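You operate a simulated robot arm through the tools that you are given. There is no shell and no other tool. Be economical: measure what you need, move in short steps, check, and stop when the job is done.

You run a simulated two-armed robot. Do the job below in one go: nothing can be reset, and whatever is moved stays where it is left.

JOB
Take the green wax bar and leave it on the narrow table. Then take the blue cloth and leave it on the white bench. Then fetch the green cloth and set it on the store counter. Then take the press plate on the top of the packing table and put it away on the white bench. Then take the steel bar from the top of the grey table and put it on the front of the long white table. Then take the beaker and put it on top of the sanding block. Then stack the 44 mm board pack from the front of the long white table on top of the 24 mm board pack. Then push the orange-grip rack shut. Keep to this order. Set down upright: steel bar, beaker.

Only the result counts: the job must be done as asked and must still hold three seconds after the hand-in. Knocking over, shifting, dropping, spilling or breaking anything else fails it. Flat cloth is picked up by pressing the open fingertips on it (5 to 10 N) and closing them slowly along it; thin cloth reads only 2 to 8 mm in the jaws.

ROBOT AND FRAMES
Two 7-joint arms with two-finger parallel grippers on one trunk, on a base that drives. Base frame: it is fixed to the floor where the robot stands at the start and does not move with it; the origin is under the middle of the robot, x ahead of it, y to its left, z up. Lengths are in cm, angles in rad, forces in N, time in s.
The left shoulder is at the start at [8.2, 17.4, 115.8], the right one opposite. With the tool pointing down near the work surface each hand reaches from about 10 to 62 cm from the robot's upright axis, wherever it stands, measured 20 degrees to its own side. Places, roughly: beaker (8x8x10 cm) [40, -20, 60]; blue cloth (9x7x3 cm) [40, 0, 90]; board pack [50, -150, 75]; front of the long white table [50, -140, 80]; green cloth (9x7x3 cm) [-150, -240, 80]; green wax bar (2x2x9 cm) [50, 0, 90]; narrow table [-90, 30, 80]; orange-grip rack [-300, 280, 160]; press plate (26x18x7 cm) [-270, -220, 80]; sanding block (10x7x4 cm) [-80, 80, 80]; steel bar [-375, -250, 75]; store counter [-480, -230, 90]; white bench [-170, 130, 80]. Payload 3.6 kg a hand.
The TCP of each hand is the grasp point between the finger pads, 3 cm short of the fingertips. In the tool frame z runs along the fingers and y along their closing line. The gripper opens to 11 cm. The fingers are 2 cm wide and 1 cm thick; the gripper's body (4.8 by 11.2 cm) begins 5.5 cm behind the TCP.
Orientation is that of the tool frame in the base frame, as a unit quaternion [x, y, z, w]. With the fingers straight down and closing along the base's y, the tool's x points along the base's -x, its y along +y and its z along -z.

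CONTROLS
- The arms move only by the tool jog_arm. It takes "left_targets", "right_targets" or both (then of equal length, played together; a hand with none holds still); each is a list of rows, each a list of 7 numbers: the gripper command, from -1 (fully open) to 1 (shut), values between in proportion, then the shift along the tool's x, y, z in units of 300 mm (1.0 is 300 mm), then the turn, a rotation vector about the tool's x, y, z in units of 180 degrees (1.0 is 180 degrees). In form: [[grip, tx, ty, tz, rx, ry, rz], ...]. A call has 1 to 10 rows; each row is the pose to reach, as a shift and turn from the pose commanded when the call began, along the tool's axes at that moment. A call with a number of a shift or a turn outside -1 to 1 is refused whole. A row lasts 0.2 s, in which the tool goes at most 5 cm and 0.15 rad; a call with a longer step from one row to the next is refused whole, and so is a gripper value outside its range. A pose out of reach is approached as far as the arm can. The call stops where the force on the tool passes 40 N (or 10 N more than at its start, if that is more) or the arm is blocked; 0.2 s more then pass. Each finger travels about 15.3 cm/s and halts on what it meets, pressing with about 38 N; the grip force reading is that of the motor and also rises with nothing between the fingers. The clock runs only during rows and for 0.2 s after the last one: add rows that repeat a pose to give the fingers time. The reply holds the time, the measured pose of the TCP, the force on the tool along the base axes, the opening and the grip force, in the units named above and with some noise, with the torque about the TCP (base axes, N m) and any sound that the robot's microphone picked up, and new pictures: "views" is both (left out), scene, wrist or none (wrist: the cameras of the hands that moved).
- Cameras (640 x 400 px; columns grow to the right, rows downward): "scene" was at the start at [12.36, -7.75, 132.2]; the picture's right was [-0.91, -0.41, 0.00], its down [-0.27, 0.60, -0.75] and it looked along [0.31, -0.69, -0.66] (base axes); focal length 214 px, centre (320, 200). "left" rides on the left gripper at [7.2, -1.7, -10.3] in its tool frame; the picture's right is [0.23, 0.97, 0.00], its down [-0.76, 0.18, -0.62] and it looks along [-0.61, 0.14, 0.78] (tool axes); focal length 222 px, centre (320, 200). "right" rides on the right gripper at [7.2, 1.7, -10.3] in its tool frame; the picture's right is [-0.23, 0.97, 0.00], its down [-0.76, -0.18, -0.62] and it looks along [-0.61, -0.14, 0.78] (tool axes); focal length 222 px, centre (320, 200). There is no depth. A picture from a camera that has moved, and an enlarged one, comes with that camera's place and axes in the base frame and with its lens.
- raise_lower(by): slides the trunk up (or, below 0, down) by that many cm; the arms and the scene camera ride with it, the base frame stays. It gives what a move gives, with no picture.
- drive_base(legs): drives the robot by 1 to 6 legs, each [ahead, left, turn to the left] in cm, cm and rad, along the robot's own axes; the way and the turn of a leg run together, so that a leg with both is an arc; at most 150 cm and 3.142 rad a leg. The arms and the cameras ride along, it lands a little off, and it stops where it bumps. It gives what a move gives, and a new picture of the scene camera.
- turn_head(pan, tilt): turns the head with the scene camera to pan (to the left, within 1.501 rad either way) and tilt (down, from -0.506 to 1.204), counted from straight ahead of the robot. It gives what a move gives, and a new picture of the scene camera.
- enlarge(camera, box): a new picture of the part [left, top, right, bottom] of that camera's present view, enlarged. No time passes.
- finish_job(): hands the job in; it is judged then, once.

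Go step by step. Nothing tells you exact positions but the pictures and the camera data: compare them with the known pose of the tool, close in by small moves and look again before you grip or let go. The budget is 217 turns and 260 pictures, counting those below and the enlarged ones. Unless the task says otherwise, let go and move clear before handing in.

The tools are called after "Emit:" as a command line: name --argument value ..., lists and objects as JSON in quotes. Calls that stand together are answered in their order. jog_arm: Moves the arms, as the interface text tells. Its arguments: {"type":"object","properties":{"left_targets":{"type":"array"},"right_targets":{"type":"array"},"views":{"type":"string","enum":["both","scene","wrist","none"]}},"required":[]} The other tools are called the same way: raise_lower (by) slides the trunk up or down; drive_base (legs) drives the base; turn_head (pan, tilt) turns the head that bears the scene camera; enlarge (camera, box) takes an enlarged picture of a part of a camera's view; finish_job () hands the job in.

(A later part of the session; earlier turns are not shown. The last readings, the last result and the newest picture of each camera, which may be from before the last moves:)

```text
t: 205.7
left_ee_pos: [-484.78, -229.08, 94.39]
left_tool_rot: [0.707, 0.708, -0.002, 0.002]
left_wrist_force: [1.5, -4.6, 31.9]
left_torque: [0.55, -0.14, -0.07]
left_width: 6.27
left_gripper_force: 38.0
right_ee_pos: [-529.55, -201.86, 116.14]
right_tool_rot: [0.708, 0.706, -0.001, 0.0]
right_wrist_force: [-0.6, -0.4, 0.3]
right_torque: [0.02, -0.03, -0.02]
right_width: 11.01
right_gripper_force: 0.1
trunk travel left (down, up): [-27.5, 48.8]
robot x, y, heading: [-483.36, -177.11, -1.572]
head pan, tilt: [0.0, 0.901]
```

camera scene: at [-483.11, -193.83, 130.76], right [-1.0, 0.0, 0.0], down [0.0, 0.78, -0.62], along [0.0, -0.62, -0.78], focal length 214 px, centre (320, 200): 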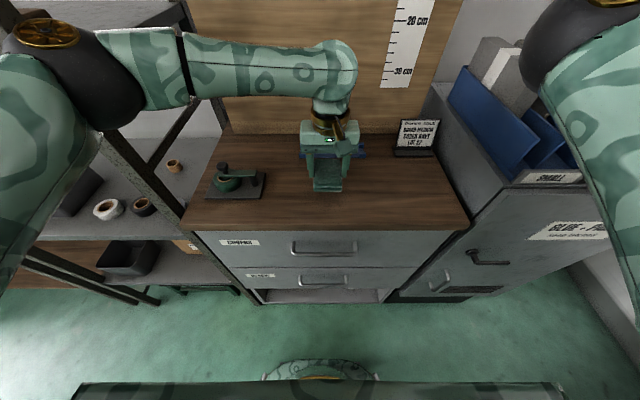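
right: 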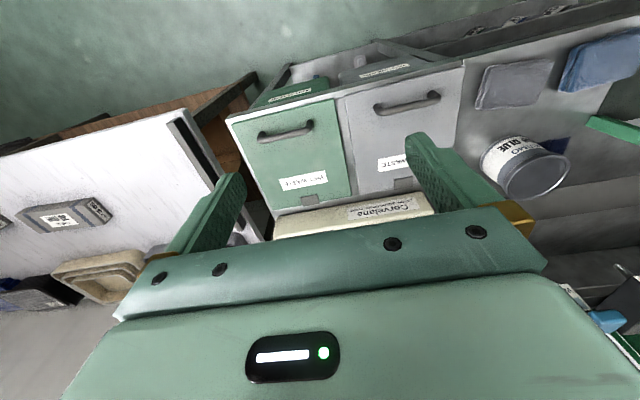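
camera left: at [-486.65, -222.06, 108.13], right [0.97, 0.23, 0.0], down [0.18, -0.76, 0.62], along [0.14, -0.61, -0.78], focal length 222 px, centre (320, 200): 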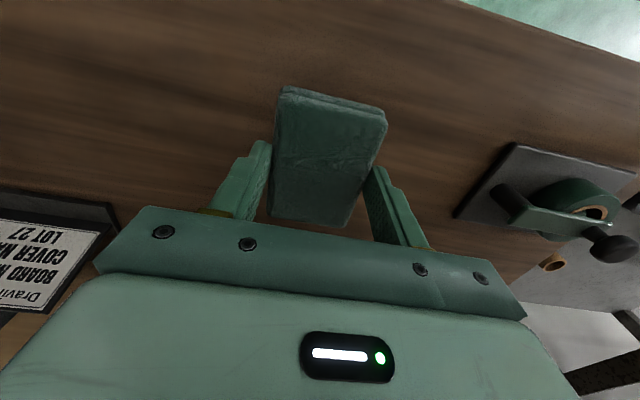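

Contact at the counter top. Release and rise.

Emit:
jog_arm --left_targets '[[0.3, 0, 0, -0.008, 0, 0, 0], [0.1, 0, 0, -0.008, 0, 0, 0], [-0.2, 0, 0, -0.008, 0, 0, 0], [-0.4, 0, 0, -0.008, 0, 0, 0], [-0.6, 0, 0, -0.008, 0, 0, 0], [-0.6, 0, 0, -0.1, 0, 0, 0], [-0.6, 0, 0, -0.25, 0, 0, 0], [-0.6, 0, 0, -0.4, 0, 0, 0], [-0.6, 0, 0, -0.55, 0, 0, 0], [-0.6, 0, 0, -0.68, 0, 0, 0]]' --views "none"

Emit:
jog_arm --left_targets '[[-0.6, 0.12, 0.08, 0, 0, 0, 0], [-0.6, 0.24, 0.16, 0, 0, 0, 0], [-0.6, 0.36, 0.24, 0, 0, 0, 0], [-0.6, 0.48, 0.32, 0, 0, 0, 0], [-0.6, 0.6, 0.4, 0, 0, 0, 0], [-0.6, 0.7, 0.45, 0, 0, 0, 0]]' --views "scene"

```text
t: 207.9
left_ee_pos: [-484.64, -229.09, 114.22]
left_tool_rot: [0.707, 0.707, 0.002, 0.001]
left_wrist_force: [-0.1, 0.3, 0.1]
left_torque: [0.0, -0.02, 0.01]
left_width: 8.83
left_gripper_force: 0.2
right_ee_pos: [-529.8, -201.97, 116.04]
right_tool_rot: [0.708, 0.707, 0.0, 0.0]
right_wrist_force: [-0.6, -0.3, 0.0]
right_torque: [0.0, -0.02, -0.02]
right_width: 10.98
right_gripper_force: 0.0
trunk travel left (down, up): [-27.5, 48.8]
robot x, y, heading: [-482.87, -177.3, -1.569]
head pan, tilt: [0.0, 0.901]
```

```text
t: 209.3
left_ee_pos: [-471.36, -208.11, 114.22]
left_tool_rot: [0.707, 0.708, 0.002, 0.0]
left_wrist_force: [0.0, 0.8, -0.1]
left_torque: [-0.01, 0.0, -0.01]
left_width: 8.8
left_gripper_force: 0.0
right_ee_pos: [-529.66, -202.08, 115.98]
right_tool_rot: [0.708, 0.706, -0.001, 0.0]
right_wrist_force: [0.1, 0.1, 0.6]
right_torque: [-0.01, 0.02, 0.01]
right_width: 10.99
right_gripper_force: 0.0
trunk travel left (down, up): [-27.5, 48.8]
robot x, y, heading: [-483.1, -177.45, -1.567]
head pan, tilt: [0.0, 0.901]
camera scene: at [-483.06, -193.76, 130.77], right [-1.0, 0.0, 0.0], down [0.0, 0.78, -0.62], along [0.0, -0.62, -0.78], focal length 214 px, centre (320, 200)
```

scene: 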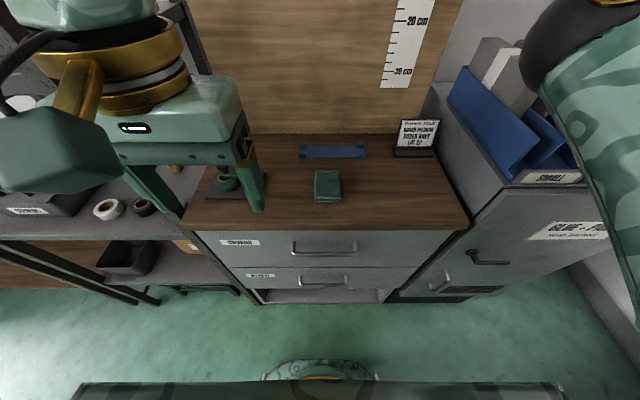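

The green cloth lies on the store counter. Back off and strafe east to find the press plate at about [-270, -220].

Emit:
drive_base --legs '[[-24, 0, 0], [0, 110, 0], [0, 95, 0]]'

Emit:
turn_head --pan 0 --tilt 0.6

```text
t: 220.7
left_ee_pos: [-268.12, -182.88, 114.25]
left_tool_rot: [0.704, 0.71, 0.001, 0.0]
left_wrist_force: [-0.5, 0.3, -0.1]
left_torque: [0.03, 0.01, -0.04]
left_width: 8.79
left_gripper_force: 0.1
right_ee_pos: [-326.55, -177.29, 116.02]
right_tool_rot: [0.705, 0.709, 0.0, 0.001]
right_wrist_force: [0.2, 0.2, 0.1]
right_torque: [0.01, -0.01, 0.01]
right_width: 10.98
right_gripper_force: 0.0
trunk travel left (down, up): [-27.5, 48.8]
robot x, y, heading: [-280.04, -151.92, -1.567]
head pan, tilt: [0.0, 0.901]
camera scene: at [-280.05, -168.63, 130.76], right [-1.0, -0.01, 0.0], down [-0.01, 0.78, -0.62], along [0.0, -0.62, -0.78], focal length 214 px, centre (320, 200)
```

scene: 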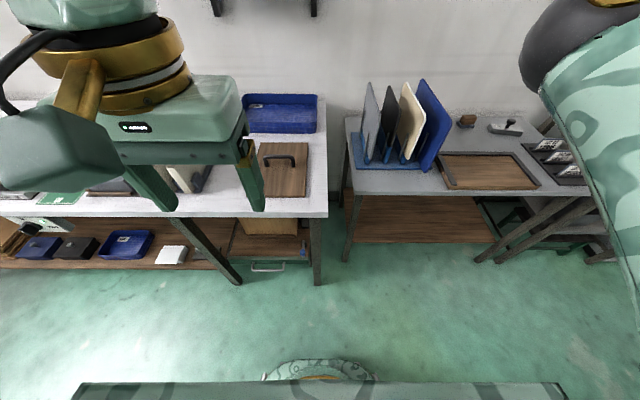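

```text
t: 221.5
left_ee_pos: [-268.21, -182.89, 114.2]
left_tool_rot: [0.704, 0.71, 0.002, 0.0]
left_wrist_force: [-0.7, 0.2, -1.1]
left_torque: [0.02, 0.04, -0.01]
left_width: 8.8
left_gripper_force: 0.0
right_ee_pos: [-326.64, -177.24, 115.9]
right_tool_rot: [0.705, 0.709, 0.001, 0.0]
right_wrist_force: [1.6, -0.2, -0.1]
right_torque: [0.03, 0.0, 0.02]
right_width: 11.01
right_gripper_force: 0.2
trunk travel left (down, up): [-27.5, 48.8]
robot x, y, heading: [-280.28, -152.01, -1.565]
head pan, tilt: [0.0, 0.6]
camera scene: at [-280.09, -169.92, 133.23], right [-1.0, -0.01, 0.0], down [0.0, 0.57, -0.82], along [0.01, -0.82, -0.57], focal length 214 px, centre (320, 200)
```

scene: 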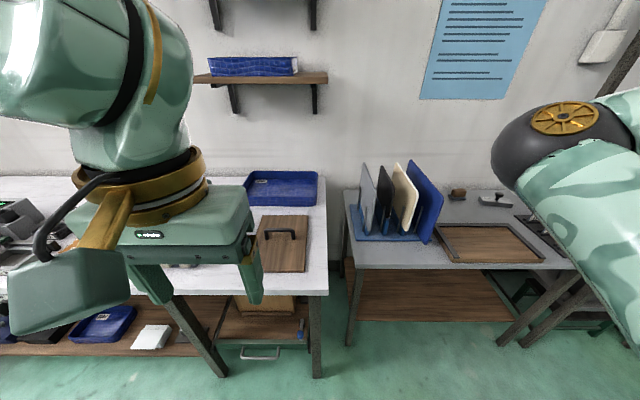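

The press plate is the wooden plate with a black handle at about [-267.5, -221], handle bar along x at z ≈ 87. I'll drive closer and turn the left hand to close along y.

Emit:
drive_base --legs '[[16, 0, 0]]'

Emit:
jog_arm --left_targets '[[-1, 0, 0, 0, 0, 0, 0.047], [-1, 0, 0, 0, 0, 0, 0.094], [-1, 0, 0, 0, 0, 0, 0.141], [-1, 0, 0, 0, 0, 0, 0.188], [-1, 0, 0, 0, 0, 0, 0.235], [-1, -0.05, 0, 0, 0, 0, 0.282], [-1, -0.1, 0, 0, 0, 0, 0.329], [-1, -0.15, 0, 0, 0, 0, 0.376], [-1, -0.2, 0, 0, 0, 0, 0.423], [-1, -0.25, 0, 0, 0, 0, 0.47]]' --views "none"

Emit:
turn_head --pan 0.1 --tilt 1.0

```text
t: 223.0
left_ee_pos: [-268.03, -199.14, 114.08]
left_tool_rot: [0.703, 0.711, 0.002, 0.0]
left_wrist_force: [0.6, -0.6, -0.4]
left_torque: [0.03, 0.05, -0.02]
left_width: 8.79
left_gripper_force: 0.1
right_ee_pos: [-326.48, -193.7, 115.93]
right_tool_rot: [0.705, 0.709, 0.0, 0.0]
right_wrist_force: [-0.3, -0.1, -0.3]
right_torque: [0.07, -0.02, 0.0]
right_width: 11.0
right_gripper_force: 0.1
trunk travel left (down, up): [-27.5, 48.8]
robot x, y, heading: [-279.52, -168.34, -1.565]
head pan, tilt: [0.0, 0.6]
camera scene: at [-279.94, -186.2, 133.21], right [-1.0, -0.01, 0.0], down [0.0, 0.57, -0.82], along [0.01, -0.82, -0.57], focal length 214 px, centre (320, 200)
```

scene: 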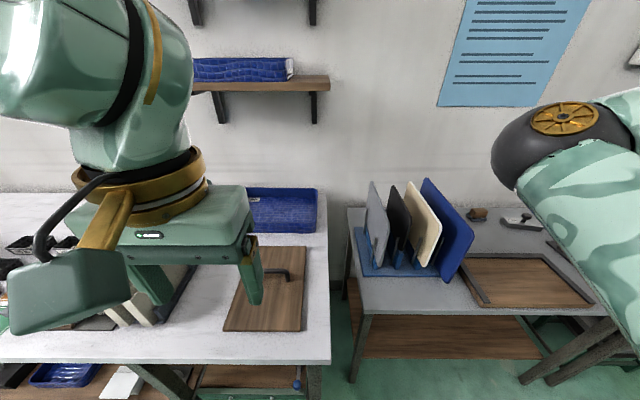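

```text
t: 225.2
left_ee_pos: [-267.93, -206.71, 114.11]
left_tool_rot: [0.999, 0.05, 0.002, -0.001]
left_wrist_force: [-0.2, -1.1, 0.7]
left_torque: [0.02, 0.01, 0.0]
left_width: 11.0
left_gripper_force: 0.1
right_ee_pos: [-326.5, -193.46, 115.99]
right_tool_rot: [0.704, 0.71, -0.001, 0.0]
right_wrist_force: [0.0, -0.1, 0.0]
right_torque: [0.02, 0.03, -0.03]
right_width: 11.01
right_gripper_force: 0.1
trunk travel left (down, up): [-27.5, 48.8]
robot x, y, heading: [-280.17, -167.97, -1.562]
head pan, tilt: [0.0, 0.6]
```

```text
t: 226.0
left_ee_pos: [-267.87, -206.67, 114.16]
left_tool_rot: [0.999, 0.052, 0.002, -0.001]
left_wrist_force: [1.8, 0.7, -0.4]
left_torque: [0.0, -0.01, 0.02]
left_width: 11.0
left_gripper_force: 0.0
right_ee_pos: [-326.36, -193.42, 115.97]
right_tool_rot: [0.704, 0.71, -0.001, 0.0]
right_wrist_force: [0.5, 0.2, 0.0]
right_torque: [0.03, -0.03, 0.03]
right_width: 11.01
right_gripper_force: 0.1
trunk travel left (down, up): [-27.5, 48.8]
robot x, y, heading: [-279.89, -168.35, -1.559]
head pan, tilt: [0.099, 1.0]
camera scene: at [-279.27, -184.15, 130.04], right [-0.99, -0.11, 0.0], down [-0.09, 0.84, -0.54], along [0.06, -0.54, -0.84], focal length 214 px, centre (320, 200)
```

scene: 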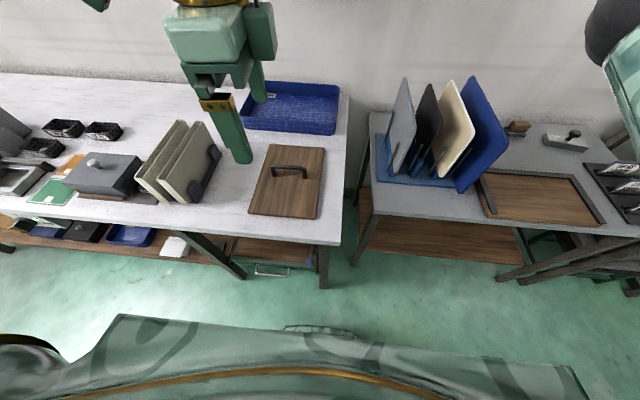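

Move over the handle and look from the wrist.

Emit:
jog_arm --left_targets '[[-1, -0.01, 0.12, 0.05, 0, 0, 0.01], [-1, -0.02, 0.25, 0.12, 0, 0, 0.02], [-1, -0.025, 0.37, 0.2, 0, 0, 0.03], [-1, -0.025, 0.47, 0.3, 0, 0, 0.032], [-1, -0.025, 0.47, 0.45, 0, 0, 0.032], [-1, -0.025, 0.47, 0.5, 0, 0, 0.032]]'

```text
t: 227.4
left_ee_pos: [-267.13, -220.67, 99.08]
left_tool_rot: [1.0, 0.002, 0.002, 0.0]
left_wrist_force: [0.1, -0.4, -0.1]
left_torque: [-0.01, 0.01, 0.03]
left_width: 11.0
left_gripper_force: 0.0
right_ee_pos: [-326.44, -193.42, 115.99]
right_tool_rot: [0.705, 0.709, 0.0, 0.0]
right_wrist_force: [0.0, -0.2, -0.3]
right_torque: [-0.01, -0.02, -0.02]
right_width: 11.01
right_gripper_force: 0.1
trunk travel left (down, up): [-27.5, 48.8]
robot x, y, heading: [-279.84, -168.05, -1.56]
head pan, tilt: [0.099, 1.0]
camera scene: at [-279.28, -184.15, 130.03], right [-0.99, -0.11, 0.0], down [-0.09, 0.84, -0.54], along [0.06, -0.54, -0.84], focal length 214 px, centre (320, 200)
camera left: at [-260.08, -218.72, 109.38], right [0.23, -0.97, 0.0], down [-0.76, -0.18, 0.62], along [-0.6, -0.14, -0.78], focal length 222 px, centre (320, 200)
```

scene: 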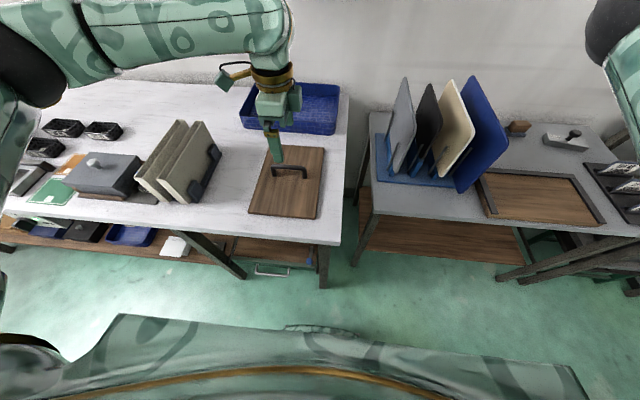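
left: 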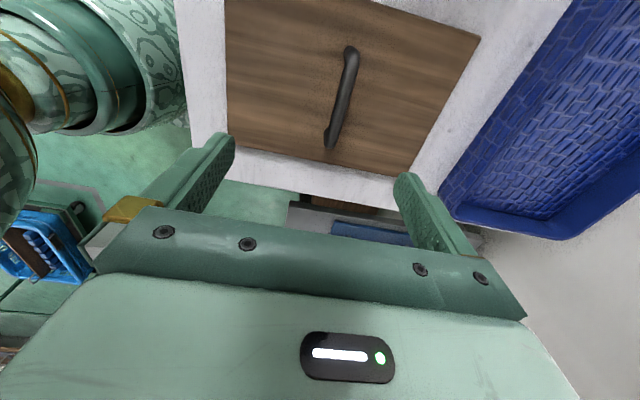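

Handle bar at y ≈ -221.6, centre x ≈ -266. Narrow the fingers and descend around it.

Emit:
jog_arm --left_targets '[[-0.4, 0.037, 0.03, 0.05, 0, 0, 0], [0, 0.037, 0.03, 0.18, 0, 0, 0], [0, 0.037, 0.03, 0.3, 0, 0, 0], [0, 0.037, 0.03, 0.38, 0, 0, 0], [0, 0.037, 0.03, 0.42, 0, 0, 0], [0, 0.037, 0.03, 0.42, 0, 0, 0]]' --views "wrist"

```text
t: 228.8
left_ee_pos: [-265.94, -221.39, 86.6]
left_tool_rot: [1.0, 0.002, 0.001, 0.0]
left_wrist_force: [-0.5, 0.0, -0.4]
left_torque: [0.05, -0.01, -0.01]
left_width: 5.47
left_gripper_force: 0.1
right_ee_pos: [-326.47, -193.44, 116.09]
right_tool_rot: [0.704, 0.71, 0.0, 0.0]
right_wrist_force: [0.3, 0.2, -0.4]
right_torque: [0.01, 0.0, 0.01]
right_width: 11.02
right_gripper_force: 0.1
trunk travel left (down, up): [-27.5, 48.8]
robot x, y, heading: [-279.96, -167.84, -1.562]
head pan, tilt: [0.099, 1.0]
camera left: at [-258.83, -219.53, 96.89], right [0.23, -0.97, 0.0], down [-0.76, -0.18, 0.62], along [-0.6, -0.14, -0.78], focal length 222 px, centre (320, 200)
```

left: 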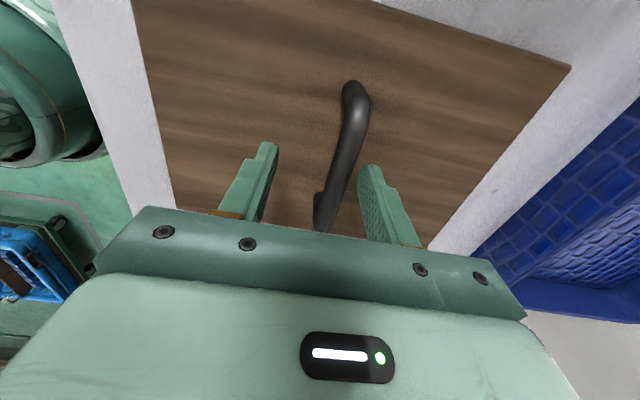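

Handle is between the fingers. Shift 1.5 cm to its middle and close.

Emit:
jog_arm --left_targets '[[0, 0.05, 0, 0, 0, 0, 0], [0.3, 0.05, 0, 0, 0, 0, 0], [0.6, 0.05, 0, 0, 0, 0, 0], [1, 0.05, 0, 0, 0, 0, 0], [1, 0.05, 0, 0, 0, 0, 0], [1, 0.05, 0, -0.03, 0, 0, 0], [1, 0.05, 0, -0.1, 0, 0, 0]]' --views "both"

```text
t: 230.4
left_ee_pos: [-264.43, -221.37, 89.58]
left_tool_rot: [1.0, 0.001, 0.002, -0.002]
left_wrist_force: [0.4, 0.3, -2.8]
left_torque: [0.0, -0.07, -0.02]
left_width: 1.32
left_gripper_force: 38.2
right_ee_pos: [-326.37, -193.53, 116.03]
right_tool_rot: [0.705, 0.709, -0.001, 0.0]
right_wrist_force: [-0.3, 0.8, 0.4]
right_torque: [0.0, -0.02, 0.01]
right_width: 11.01
right_gripper_force: 0.2
trunk travel left (down, up): [-27.5, 48.8]
robot x, y, heading: [-280.23, -168.33, -1.559]
head pan, tilt: [0.099, 1.0]
camera scene: at [-279.27, -184.14, 130.03], right [-0.99, -0.11, 0.0], down [-0.09, 0.84, -0.54], along [0.06, -0.54, -0.84], focal length 214 px, centre (320, 200)
camera left: at [-257.38, -219.57, 99.82], right [0.23, -0.97, 0.0], down [-0.76, -0.18, 0.62], along [-0.6, -0.14, -0.78], focal length 222 px, centre (320, 200)
```

scene: 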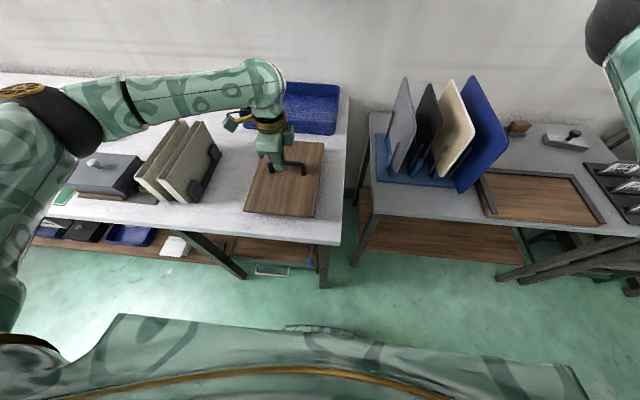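
left: 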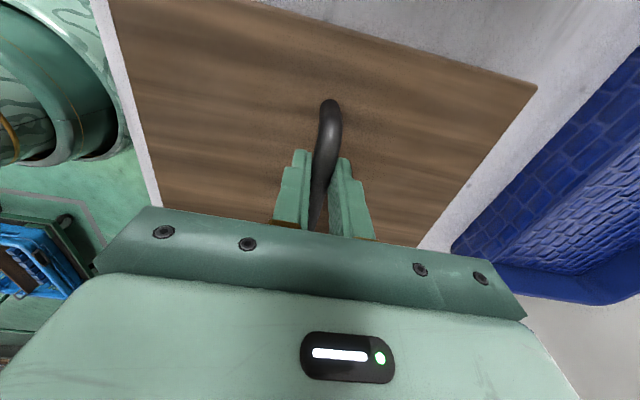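

Held (1.3 cm bar, ~3 N). Lift to carry height and draw back.

Emit:
jog_arm --left_targets '[[1, 0, 0, -0.12, 0, 0, 0], [1, 0, 0, -0.25, 0, 0, 0], [1, 0, 0, -0.38, 0, 0, 0], [1, 0, 0, -0.51, 0, 0, 0], [1, 0, 0, -0.64, 0, 0, 0], [1, 0, 0, -0.77, 0, 0, 0], [1, 0, -0.12, -0.8, 0, 0, 0], [1, 0, -0.25, -0.8, 0, 0, 0], [1, 0, -0.38, -0.8, 0, 0, 0], [1, 0, -0.5, -0.8, 0, 0, 0]]' --views "scene"

Emit:
drive_base --legs '[[-36, 0, 0]]'

```text
t: 232.6
left_ee_pos: [-264.68, -206.57, 113.54]
left_tool_rot: [1.0, 0.002, 0.001, 0.0]
left_wrist_force: [0.2, -0.1, -3.4]
left_torque: [0.01, -0.07, -0.02]
left_width: 1.35
left_gripper_force: 37.8
right_ee_pos: [-326.43, -193.3, 115.95]
right_tool_rot: [0.704, 0.71, -0.001, 0.001]
right_wrist_force: [0.2, -0.7, 0.9]
right_torque: [-0.05, -0.01, -0.01]
right_width: 10.99
right_gripper_force: 0.2
trunk travel left (down, up): [-27.5, 48.8]
robot x, y, heading: [-280.14, -168.15, -1.558]
head pan, tilt: [0.099, 1.0]
camera scene: at [-279.24, -184.08, 130.04], right [-0.99, -0.11, 0.0], down [-0.09, 0.84, -0.54], along [0.06, -0.54, -0.84], focal length 214 px, centre (320, 200)
```

scene: 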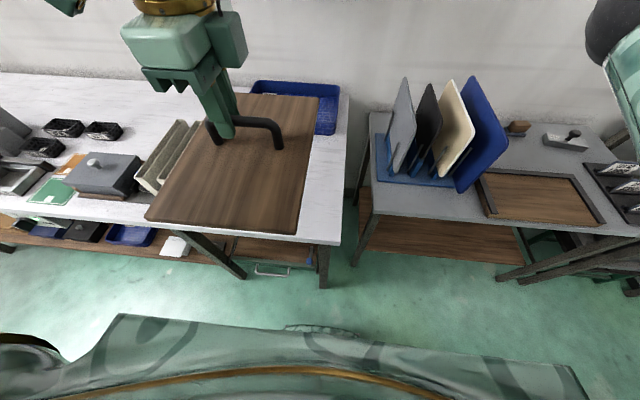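

```text
t: 234.9
left_ee_pos: [-265.08, -170.48, 113.61]
left_tool_rot: [1.0, 0.002, 0.0, 0.0]
left_wrist_force: [0.1, 0.6, -3.5]
left_torque: [0.0, -0.03, -0.01]
left_width: 1.32
left_gripper_force: 38.4
right_ee_pos: [-326.69, -157.39, 116.1]
right_tool_rot: [0.704, 0.711, 0.0, 0.001]
right_wrist_force: [-0.1, 2.0, -0.5]
right_torque: [0.0, 0.02, -0.03]
right_width: 11.01
right_gripper_force: 0.0
trunk travel left (down, up): [-27.5, 48.8]
robot x, y, heading: [-280.18, -131.96, -1.562]
head pan, tilt: [0.099, 1.0]
camera scene: at [-279.55, -148.05, 130.04], right [-0.99, -0.11, 0.0], down [-0.09, 0.84, -0.54], along [0.06, -0.54, -0.84], focal length 214 px, centre (320, 200)
```

scene: 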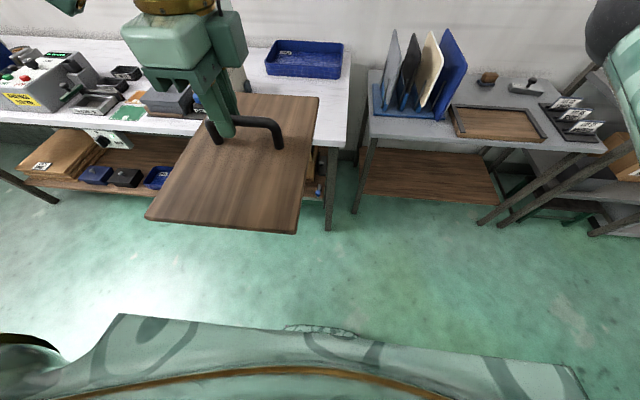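

Plate is held level. Turn round to face north and look for a way to the bench's west side.

Emit:
turn_head --pan 0 --tilt 0.3

Emit:
drive_base --legs '[[0, 0, 3.13]]'

```text
t: 236.0
left_ee_pos: [-265.05, -170.55, 113.61]
left_tool_rot: [1.0, 0.001, 0.001, -0.001]
left_wrist_force: [0.9, -0.5, -3.9]
left_torque: [-0.03, -0.06, 0.04]
left_width: 1.34
left_gripper_force: 38.0
right_ee_pos: [-326.76, -157.59, 115.94]
right_tool_rot: [0.704, 0.711, 0.0, 0.001]
right_wrist_force: [-0.5, 0.7, 0.3]
right_torque: [-0.01, -0.01, 0.02]
right_width: 11.0
right_gripper_force: 0.1
trunk travel left (down, up): [-27.5, 48.8]
robot x, y, heading: [-280.33, -131.83, -1.562]
head pan, tilt: [0.0, 0.3]
camera scene: at [-280.22, -150.56, 135.97], right [-1.0, -0.01, 0.0], down [0.0, 0.3, -0.95], along [0.01, -0.95, -0.3], focal length 214 px, centre (320, 200)
```

scene: 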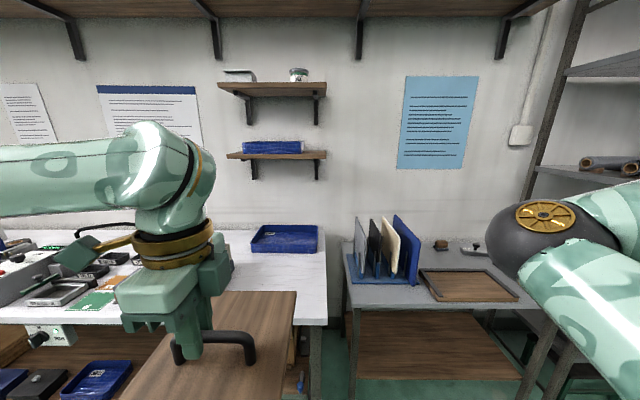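

```text
t: 243.7
left_ee_pos: [-294.86, -93.32, 113.58]
left_tool_rot: [0.008, 1.0, 0.0, 0.0]
left_wrist_force: [-0.6, -0.8, -3.3]
left_torque: [-0.01, 0.06, 0.03]
left_width: 1.34
left_gripper_force: 37.7
right_ee_pos: [-233.41, -107.71, 116.05]
right_tool_rot: [-0.703, 0.711, 0.0, 0.0]
right_wrist_force: [0.2, -0.4, 0.0]
right_torque: [-0.05, -0.01, 0.01]
right_width: 10.97
right_gripper_force: 0.1
trunk travel left (down, up): [-27.5, 48.8]
robot x, y, heading: [-280.1, -132.08, 1.559]
head pan, tilt: [0.0, 0.3]
camera scene: at [-280.17, -113.84, 135.98], right [1.0, -0.01, 0.0], down [0.0, -0.3, -0.96], along [0.01, 0.95, -0.3], focal length 214 px, centre (320, 200)
```

scene: 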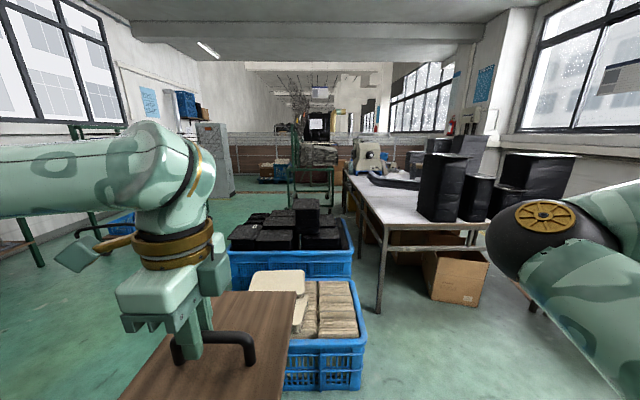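

The bench's south-west corner, near [-240, 14], has free white surface around [-222, 45], reachable from the south. Shift right, raise the right hand, and approach.

Emit:
drive_base --legs '[[0, -65, 0.01], [70, 0, 0]]'

Emit:
jog_arm --right_targets '[[-1, 0.03, 0, -0.12, 0, 0, 0], [-1, 0.06, 0.02, -0.24, 0, 0, 0], [-1, 0.09, 0.05, -0.36, 0, 0, 0], [-1, 0.12, 0.1, -0.48, 0, 0, 0], [-1, 0.12, 0.15, -0.6, 0, 0, 0]]' --views "scene"

```text
t: 250.9
left_ee_pos: [-228.3, -22.69, 113.59]
left_tool_rot: [0.005, 1.0, -0.001, -0.002]
left_wrist_force: [0.1, -0.8, -3.4]
left_torque: [-0.02, 0.09, 0.02]
left_width: 1.34
left_gripper_force: 37.9
right_ee_pos: [-166.77, -36.52, 115.98]
right_tool_rot: [-0.706, 0.708, 0.0, 0.0]
right_wrist_force: [0.4, 0.1, 0.3]
right_torque: [-0.01, 0.01, -0.02]
right_width: 11.01
right_gripper_force: 0.1
trunk travel left (down, up): [-27.5, 48.8]
robot x, y, heading: [-213.73, -61.3, 1.568]
head pan, tilt: [0.0, 0.3]
camera scene: at [-213.5, -42.96, 135.97], right [1.0, 0.0, 0.0], down [0.0, -0.3, -0.95], along [0.0, 0.95, -0.3], focal length 214 px, centre (320, 200)
```

scene: 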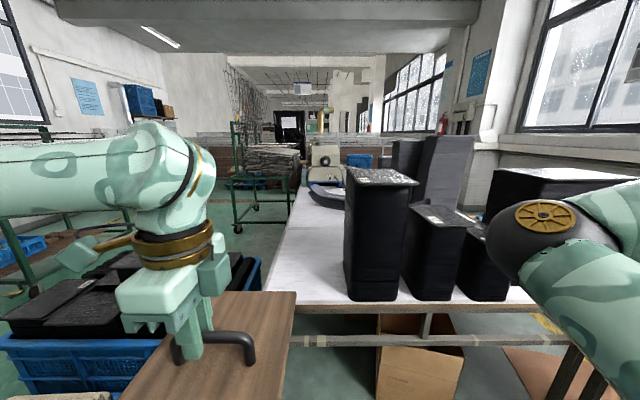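

```text
t: 252.1
left_ee_pos: [-228.55, -22.84, 113.53]
left_tool_rot: [0.005, 1.0, -0.001, -0.001]
left_wrist_force: [0.2, 0.1, -3.8]
left_torque: [-0.01, 0.05, -0.01]
left_width: 1.32
left_gripper_force: 38.1
right_ee_pos: [-171.4, -40.62, 134.26]
right_tool_rot: [-0.705, 0.709, 0.0, 0.001]
right_wrist_force: [-0.3, -0.1, 0.2]
right_torque: [0.02, 0.02, 0.0]
right_width: 11.02
right_gripper_force: 0.1
trunk travel left (down, up): [-27.5, 48.8]
robot x, y, heading: [-213.63, -61.6, 1.57]
head pan, tilt: [0.0, 0.3]
camera scene: at [-213.6, -43.1, 135.99], right [1.0, 0.0, 0.0], down [0.0, -0.3, -0.96], along [0.0, 0.96, -0.3], focal length 214 px, centre (320, 200)
```

scene: 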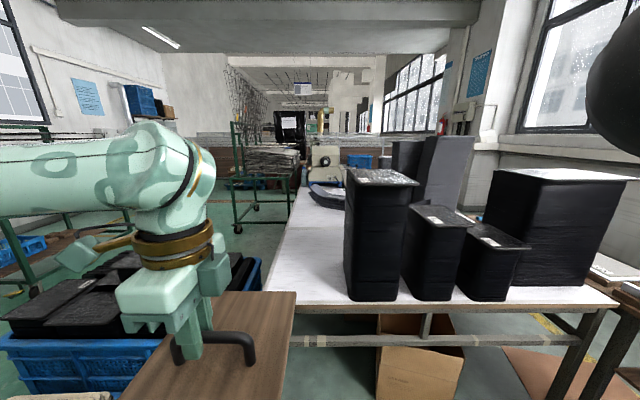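

The free strip is x -237 to -204, y 18 to 60. Drive forward 44.

Emit:
drive_base --legs '[[44, 0, 0]]'

Emit:
turn_head --pan 0.1 --tilt 0.85

```text
t: 254.8
left_ee_pos: [-228.55, 20.86, 113.47]
left_tool_rot: [0.001, 1.0, -0.001, -0.002]
left_wrist_force: [-0.4, 0.0, -3.5]
left_torque: [0.04, 0.07, 0.01]
left_width: 1.32
left_gripper_force: 37.6
right_ee_pos: [-171.54, 3.58, 134.24]
right_tool_rot: [0.708, -0.706, 0.001, 0.0]
right_wrist_force: [0.4, 0.2, 0.3]
right_torque: [-0.04, 0.0, -0.01]
right_width: 11.0
right_gripper_force: 0.1
trunk travel left (down, up): [-27.5, 48.8]
robot x, y, heading: [-213.18, -17.71, 1.575]
head pan, tilt: [0.0, 0.3]
camera scene: at [-213.64, 0.75, 135.97], right [1.0, 0.0, 0.0], down [0.0, -0.3, -0.95], along [0.0, 0.95, -0.3], focal length 214 px, centre (320, 200)
```

scene: 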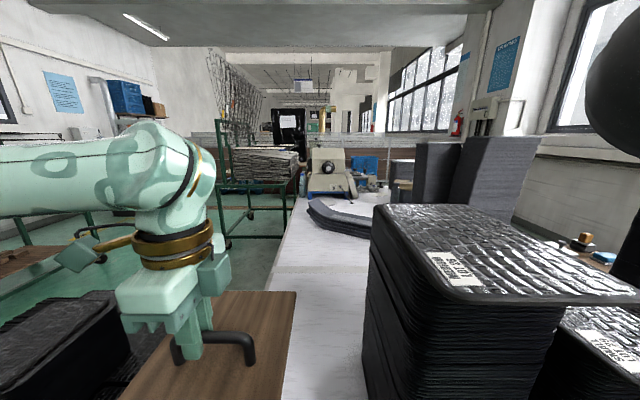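

```text
t: 255.7
left_ee_pos: [-228.62, 20.81, 113.47]
left_tool_rot: [0.001, 1.0, -0.001, -0.002]
left_wrist_force: [-0.5, 0.1, -3.9]
left_torque: [-0.01, 0.08, 0.04]
left_width: 1.34
left_gripper_force: 38.4
right_ee_pos: [-171.56, 3.61, 134.15]
right_tool_rot: [0.708, -0.706, 0.0, -0.001]
right_wrist_force: [0.4, 0.5, -0.1]
right_torque: [-0.01, -0.03, 0.01]
right_width: 11.01
right_gripper_force: 0.1
trunk travel left (down, up): [-27.5, 48.8]
robot x, y, heading: [-213.52, -17.57, 1.57]
head pan, tilt: [0.099, 0.85]
camera scene: at [-214.41, -0.88, 131.14], right [0.99, 0.1, 0.0], down [0.08, -0.75, -0.66], along [-0.07, 0.66, -0.75], focal length 214 px, centre (320, 200)
```

scene: 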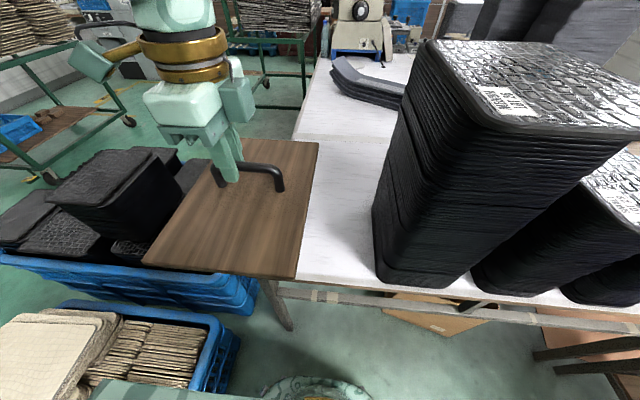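

Geometry shows the bench spans y 18–242 with centre [-169, 130], so this end is part of the white bench. The plate's centre is 2.4 cm east of the TCP; move to put it at [-216.5, 36].

Emit:
jog_arm --left_targets '[[1, -0.03, 0.12, 0, 0, 0, 0], [1, -0.08, 0.24, 0, 0, 0, 0], [1, -0.14, 0.36, 0, 0, 0, 0], [1, -0.2, 0.46, 0, 0, 0, 0], [1, -0.26, 0.54, 0, 0, 0, 0], [1, -0.31, 0.54, 0.05, 0, 0, 0], [1, -0.31, 0.54, 0.2, 0, 0, 0], [1, -0.31, 0.54, 0.35, 0, 0, 0]]'

```text
t: 257.5
left_ee_pos: [-219.45, 37.17, 102.98]
left_tool_rot: [0.001, 1.0, -0.001, -0.002]
left_wrist_force: [-0.6, 0.5, -4.0]
left_torque: [-0.02, 0.06, 0.0]
left_width: 1.34
left_gripper_force: 37.9
right_ee_pos: [-171.54, 3.49, 134.14]
right_tool_rot: [0.708, -0.706, 0.0, 0.0]
right_wrist_force: [0.3, 0.2, 0.4]
right_torque: [-0.02, 0.0, 0.03]
right_width: 11.0
right_gripper_force: 0.0
trunk travel left (down, up): [-27.5, 48.8]
robot x, y, heading: [-213.35, -17.37, 1.577]
head pan, tilt: [0.099, 0.85]
camera scene: at [-214.4, -0.82, 131.13], right [0.99, 0.1, 0.0], down [0.08, -0.75, -0.66], along [-0.07, 0.66, -0.75], focal length 214 px, centre (320, 200)
camera left: at [-226.67, 35.63, 113.25], right [-0.23, 0.97, 0.0], down [0.76, 0.18, 0.62], along [0.6, 0.14, -0.78], focal length 222 px, centre (320, 200)
```

scene: 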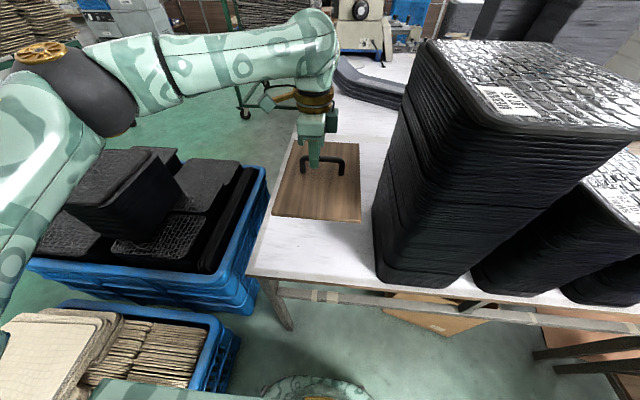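
left: 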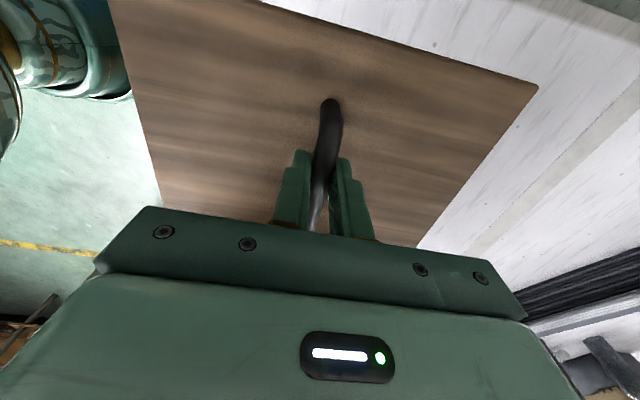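

All clear around the plate. Lower to just above the bench, then touch down gently.

Emit:
jog_arm --left_targets '[[1, 0, 0, 0.14, 0, 0, 0], [1, 0, 0, 0.28, 0, 0, 0], [1, 0, 0, 0.42, 0, 0, 0], [1, 0, 0, 0.54, 0, 0, 0], [1, 0, 0, 0.56, 0, 0, 0], [1, 0, 0, 0.57, 0, 0, 0], [1, 0, 0, 0.58, 0, 0, 0], [1, 0, 0, 0.59, 0, 0, 0], [1, 0, 0, 0.6, 0, 0, 0]]' --views "scene"

```text
t: 259.5
left_ee_pos: [-219.28, 37.12, 84.9]
left_tool_rot: [0.001, 1.0, -0.001, -0.001]
left_wrist_force: [0.5, -0.4, -3.5]
left_torque: [0.0, 0.03, -0.01]
left_width: 1.35
left_gripper_force: 37.8
right_ee_pos: [-171.43, 3.49, 134.19]
right_tool_rot: [0.708, -0.706, 0.0, 0.0]
right_wrist_force: [-0.3, 0.1, 0.1]
right_torque: [0.01, 0.01, 0.01]
right_width: 11.01
right_gripper_force: 0.1
trunk travel left (down, up): [-27.5, 48.8]
robot x, y, heading: [-213.14, -17.92, 1.58]
head pan, tilt: [0.099, 0.85]
camera scene: at [-214.39, -0.87, 131.14], right [0.99, 0.1, 0.0], down [0.08, -0.75, -0.66], along [-0.07, 0.66, -0.75], focal length 214 px, centre (320, 200)
```

scene: 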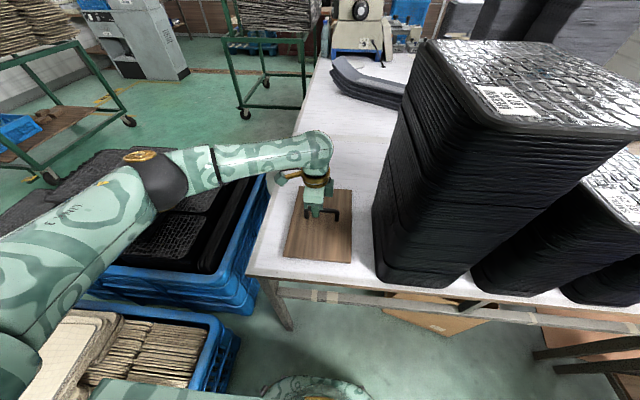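

Emit:
jog_arm --left_targets '[[1, 0, 0, 0.007, 0, 0, 0], [1, 0, 0, 0.014, 0, 0, 0], [1, 0, 0, 0.021, 0, 0, 0], [1, 0, 0, 0.028, 0, 0, 0], [1, 0, 0, 0.035, 0, 0, 0], [1, 0, 0, 0.042, 0, 0, 0], [1, 0, 0, 0.049, 0, 0, 0], [1, 0, 0, 0.056, 0, 0, 0]]' --views "none"

```text
t: 261.4
left_ee_pos: [-219.17, 37.12, 83.55]
left_tool_rot: [0.002, 1.0, 0.002, 0.001]
left_wrist_force: [0.5, -3.0, 17.3]
left_torque: [-0.21, 0.52, 0.01]
left_width: 1.33
left_gripper_force: 38.1
right_ee_pos: [-171.48, 3.33, 134.27]
right_tool_rot: [0.708, -0.706, -0.001, -0.001]
right_wrist_force: [0.0, 0.3, -0.5]
right_torque: [-0.02, 0.0, -0.01]
right_width: 11.0
right_gripper_force: 0.0
trunk travel left (down, up): [-27.5, 48.8]
robot x, y, heading: [-213.34, -17.76, 1.574]
head pan, tilt: [0.099, 0.85]
stopped in row 8 (left hand): the force on the tool passed its limit at 47 N (the readings are from after the stop); the commanded pose is now the measured one
```

Plate is down. Open, rise and retract.

Emit:
jog_arm --left_targets '[[0.6, 0, 0, -0.003, 0, 0, 0], [0.3, 0, 0, -0.003, 0, 0, 0], [0.1, 0, 0, -0.003, 0, 0, 0], [0.1, 0, 0, -0.1, 0, 0, 0], [0.1, 0, 0, -0.25, 0, 0, 0], [0.1, 0, 0, -0.4, 0, 0, 0], [0.1, 0, 0, -0.55, 0, 0, 0], [0.1, 0, 0, -0.7, 0, 0, 0], [0.1, 0, 0, -0.85, 0, 0, 0], [0.1, 0, 0, -1.0, 0, 0, 0]]' --views "none"

Emit:
jog_arm --left_targets '[[0.1, 0.04, -0.12, 0, 0, 0, -0.04], [0.1, 0.1, -0.24, 0, 0, 0, -0.085], [0.1, 0.16, -0.36, 0, 0, 0, -0.13], [0.1, 0.22, -0.48, 0, 0, 0, -0.175], [0.1, 0.24, -0.6, 0, 0, 0, -0.22], [0.1, 0.24, -0.7, 0, 0, 0, -0.265], [0.1, 0.24, -0.75, 0, 0, 0, -0.31], [0.1, 0.24, -0.75, 0, 0, 0, -0.355], [0.1, 0.24, -0.75, 0, 0, 0, -0.4], [0.1, 0.24, -0.75, 0, 0, 0, -0.445]]' --views "scene"

```text
t: 263.6
left_ee_pos: [-219.26, 36.82, 113.36]
left_tool_rot: [0.001, 1.0, 0.001, 0.001]
left_wrist_force: [-1.0, -0.8, 0.2]
left_torque: [0.02, 0.0, 0.02]
left_width: 4.98
left_gripper_force: 0.1
right_ee_pos: [-171.53, 3.42, 134.14]
right_tool_rot: [0.709, -0.706, 0.0, -0.001]
right_wrist_force: [0.7, 0.6, -0.1]
right_torque: [0.02, -0.01, 0.02]
right_width: 11.0
right_gripper_force: 0.1
trunk travel left (down, up): [-27.5, 48.8]
robot x, y, heading: [-213.28, -17.85, 1.573]
head pan, tilt: [0.099, 0.85]
```

```text
t: 265.8
left_ee_pos: [-226.48, 14.48, 113.57]
left_tool_rot: [-0.644, 0.765, 0.002, 0.0]
left_wrist_force: [-0.4, 0.1, -0.3]
left_torque: [-0.02, 0.02, 0.0]
left_width: 4.96
left_gripper_force: 0.1
right_ee_pos: [-171.53, 3.63, 134.2]
right_tool_rot: [0.708, -0.706, -0.001, 0.0]
right_wrist_force: [0.1, 0.1, -0.2]
right_torque: [0.01, 0.01, -0.01]
right_width: 10.99
right_gripper_force: 0.2
trunk travel left (down, up): [-27.5, 48.8]
robot x, y, heading: [-213.45, -17.74, 1.571]
head pan, tilt: [0.099, 0.85]
camera scene: at [-214.38, -0.92, 131.15], right [0.99, 0.1, 0.0], down [0.08, -0.75, -0.66], along [-0.07, 0.66, -0.75], focal length 214 px, centre (320, 200)
```

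scene: 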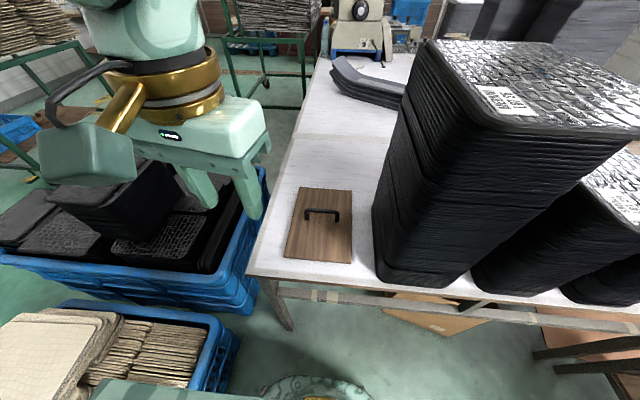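

Plate is put away. Now go to the grey table for the steel bar.

Emit:
drive_base --legs '[[-132, 0, 0], [0, 0, 3.14], [0, -145, 0]]'

Emit:
turn_head --pan 0 --tilt 0.7

```text
t: 286.6
left_ee_pos: [-342.54, -189.69, 113.54]
left_tool_rot: [0.748, 0.664, 0.0, 0.002]
left_wrist_force: [0.4, -0.1, 0.4]
left_torque: [-0.02, 0.01, 0.0]
left_width: 4.94
left_gripper_force: 0.0
right_ee_pos: [-398.01, -181.71, 134.15]
right_tool_rot: [0.685, 0.728, -0.001, -0.001]
right_wrist_force: [-0.4, -0.4, -0.8]
right_torque: [0.03, -0.02, -0.01]
right_width: 11.01
right_gripper_force: 0.0
trunk travel left (down, up): [-27.5, 48.8]
robot x, y, heading: [-357.27, -158.19, -1.51]
head pan, tilt: [0.099, 0.85]
camera scene: at [-355.57, -175.04, 131.14], right [-0.99, -0.16, 0.0], down [-0.12, 0.74, -0.66], along [0.1, -0.65, -0.75], focal length 214 px, centre (320, 200)
```

scene: 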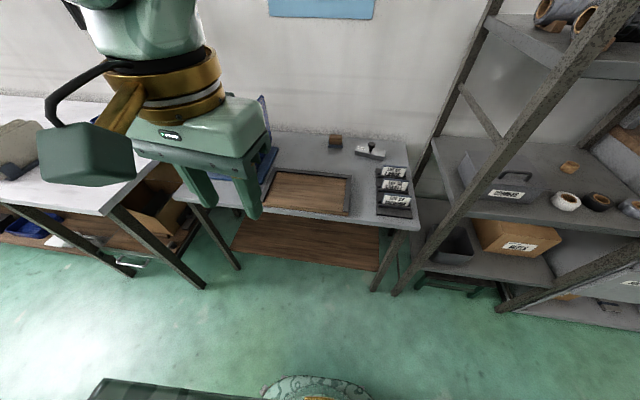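

```text
t: 287.3
left_ee_pos: [-342.48, -189.73, 113.58]
left_tool_rot: [0.747, 0.664, 0.0, 0.001]
left_wrist_force: [0.5, -0.1, 0.2]
left_torque: [-0.02, 0.02, 0.04]
left_width: 4.96
left_gripper_force: 0.1
right_ee_pos: [-397.95, -181.81, 134.27]
right_tool_rot: [0.686, 0.728, -0.001, 0.0]
right_wrist_force: [0.9, 0.4, 0.3]
right_torque: [0.03, -0.03, 0.01]
right_width: 11.01
right_gripper_force: 0.1
trunk travel left (down, up): [-27.5, 48.8]
robot x, y, heading: [-357.45, -158.18, -1.512]
head pan, tilt: [0.0, 0.7]
camera scene: at [-356.26, -175.8, 132.37], right [-1.0, -0.06, 0.0], down [-0.04, 0.64, -0.76], along [0.05, -0.76, -0.64], focal length 214 px, centre (320, 200)
```

scene: 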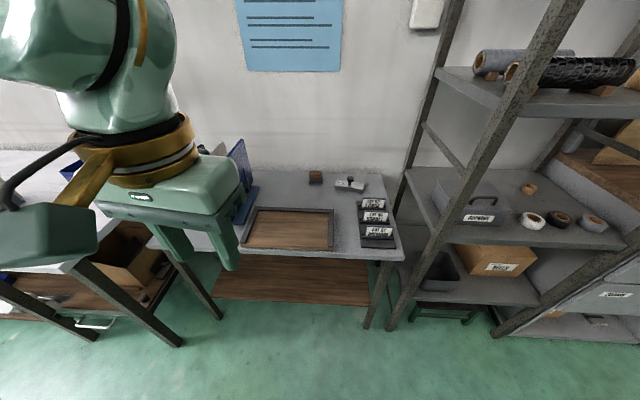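

Emit:
enlarge --camera "scene" --box '[230, 150, 430, 275]'

```text
3.20 times, centred on (330, 212) of scene
camera zoom: at [-356.26, -175.8, 132.37], right [-1.0, -0.06, 0.0], down [-0.04, 0.64, -0.76], along [0.05, -0.76, -0.64], focal length 686 px, centre (288, 160)
```

zoom: 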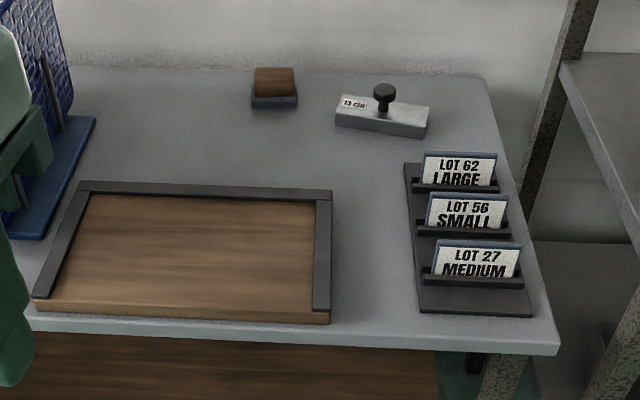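

The steel bar (13 cm, with a black knob on top) lies at about [-364, -251], slightly yawed. Drive closer and turn the left hand.

Emit:
drive_base --legs '[[0, -9, -0.059], [31, 0, 0]]'

Emit:
jog_arm --left_targets '[[-1, 0, 0, 0, 0, 0, 0.047], [-1, 0, 0, 0, 0, 0, 0.094], [-1, 0, 0, 0, 0, 0, 0.141], [-1, 0, 0, 0, 0, 0, 0.188], [-1, 0, 0, 0, 0, 0, 0.235], [-1, -0.05, 0, 0, 0, 0, 0.282], [-1, -0.1, 0, 0, 0, 0, 0.329], [-1, -0.15, 0, 0, 0, 0, 0.376], [-1, -0.2, 0, 0, 0, 0, 0.423], [-1, -0.25, 0, 0, 0, 0, 0.47]]' --views "scene"

```text
t: 290.1
left_ee_pos: [-353.05, -222.23, 113.51]
left_tool_rot: [0.767, 0.641, 0.0, 0.001]
left_wrist_force: [-1.0, -0.1, -0.3]
left_torque: [0.02, 0.03, 0.02]
left_width: 4.94
left_gripper_force: 0.1
right_ee_pos: [-408.23, -210.83, 134.25]
right_tool_rot: [0.707, 0.707, 0.0, 0.0]
right_wrist_force: [-0.7, 0.3, 0.4]
right_torque: [0.02, 0.0, -0.01]
right_width: 10.99
right_gripper_force: 0.0
trunk travel left (down, up): [-27.5, 48.8]
robot x, y, heading: [-365.64, -189.64, -1.572]
head pan, tilt: [0.0, 0.7]
camera scene: at [-366.19, -207.47, 132.36], right [-1.0, 0.0, 0.0], down [0.0, 0.65, -0.76], along [0.0, -0.76, -0.65], focal length 214 px, centre (320, 200)
```

scene: 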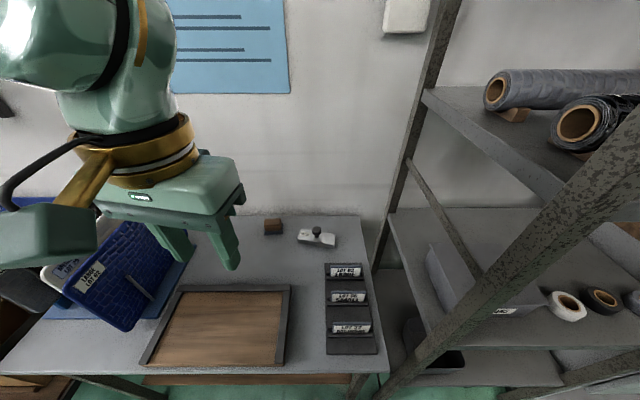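

```text
t: 292.3
left_ee_pos: [-354.5, -229.53, 113.51]
left_tool_rot: [0.999, -0.044, 0.0, 0.002]
left_wrist_force: [0.3, -1.1, 0.7]
left_torque: [0.01, 0.0, -0.01]
left_width: 11.02
left_gripper_force: 0.1
right_ee_pos: [-408.14, -210.8, 134.16]
right_tool_rot: [0.708, 0.706, 0.0, 0.0]
right_wrist_force: [0.2, -0.1, 0.2]
right_torque: [-0.02, -0.02, -0.03]
right_width: 10.99
right_gripper_force: 0.0
trunk travel left (down, up): [-27.5, 48.8]
robot x, y, heading: [-366.17, -189.86, -1.57]
head pan, tilt: [0.0, 0.7]
camera scene: at [-366.2, -207.42, 132.36], right [-1.0, 0.0, 0.0], down [0.0, 0.64, -0.76], along [0.0, -0.76, -0.64], focal length 214 px, centre (320, 200)
```

scene: 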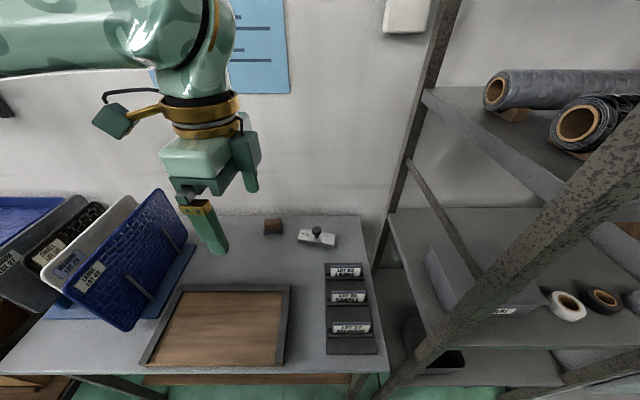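

The reach is a bit long, so I'll turn the robot to the right to bring the left shoulder forward, which also swings the right arm away from the rack post.

Emit:
drive_base --legs '[[0, 0, -0.45], [2, -3, 0]]'

Emit:
turn_head --pan 0.4 --tilt 0.85

```text
t: 294.5
left_ee_pos: [-376.25, -231.16, 113.48]
left_tool_rot: [0.966, -0.259, 0.0, 0.0]
left_wrist_force: [-0.8, 0.1, 0.3]
left_torque: [0.0, -0.03, 0.06]
left_width: 10.99
left_gripper_force: 0.1
right_ee_pos: [-416.87, -191.58, 134.1]
right_tool_rot: [0.844, 0.536, 0.001, 0.001]
right_wrist_force: [-0.9, 0.7, -0.1]
right_torque: [-0.01, -0.02, 0.02]
right_width: 11.0
right_gripper_force: 0.0
trunk travel left (down, up): [-27.5, 48.8]
robot x, y, heading: [-369.63, -190.43, -2.011]
head pan, tilt: [0.0, 0.7]
camera scene: at [-377.3, -206.32, 132.35], right [-0.9, 0.43, 0.0], down [0.28, 0.58, -0.76], along [-0.32, -0.69, -0.65], focal length 214 px, centre (320, 200)
```

scene: 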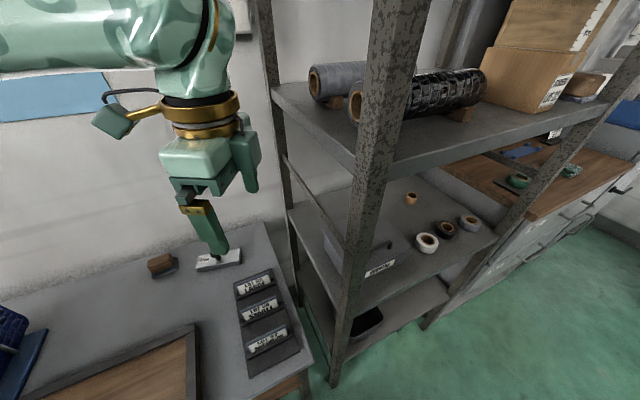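

```text
t: 295.4
left_ee_pos: [-375.88, -231.06, 113.54]
left_tool_rot: [0.966, -0.259, 0.001, 0.001]
left_wrist_force: [0.5, -0.2, 0.4]
left_torque: [-0.02, 0.02, -0.01]
left_width: 11.0
left_gripper_force: 0.0
right_ee_pos: [-416.58, -191.51, 134.23]
right_tool_rot: [0.845, 0.535, -0.001, 0.0]
right_wrist_force: [0.0, -0.6, 0.6]
right_torque: [0.01, 0.0, 0.0]
right_width: 10.98
right_gripper_force: 0.0
trunk travel left (down, up): [-27.5, 48.8]
robot x, y, heading: [-369.88, -190.62, -2.012]
head pan, tilt: [0.4, 0.85]
camera scene: at [-373.8, -206.42, 131.15], right [-1.0, 0.04, 0.0], down [0.03, 0.75, -0.66], along [-0.03, -0.66, -0.75], focal length 214 px, centre (320, 200)
```

scene: 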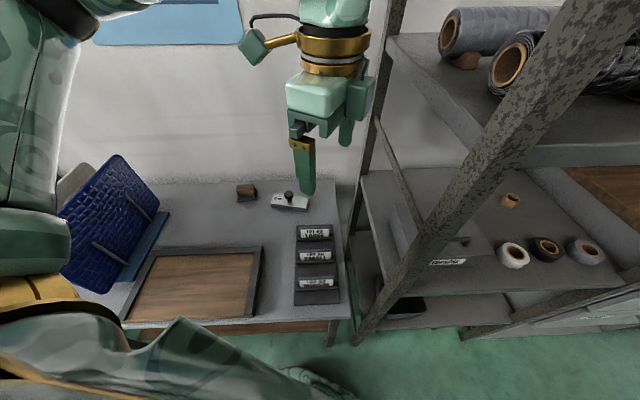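

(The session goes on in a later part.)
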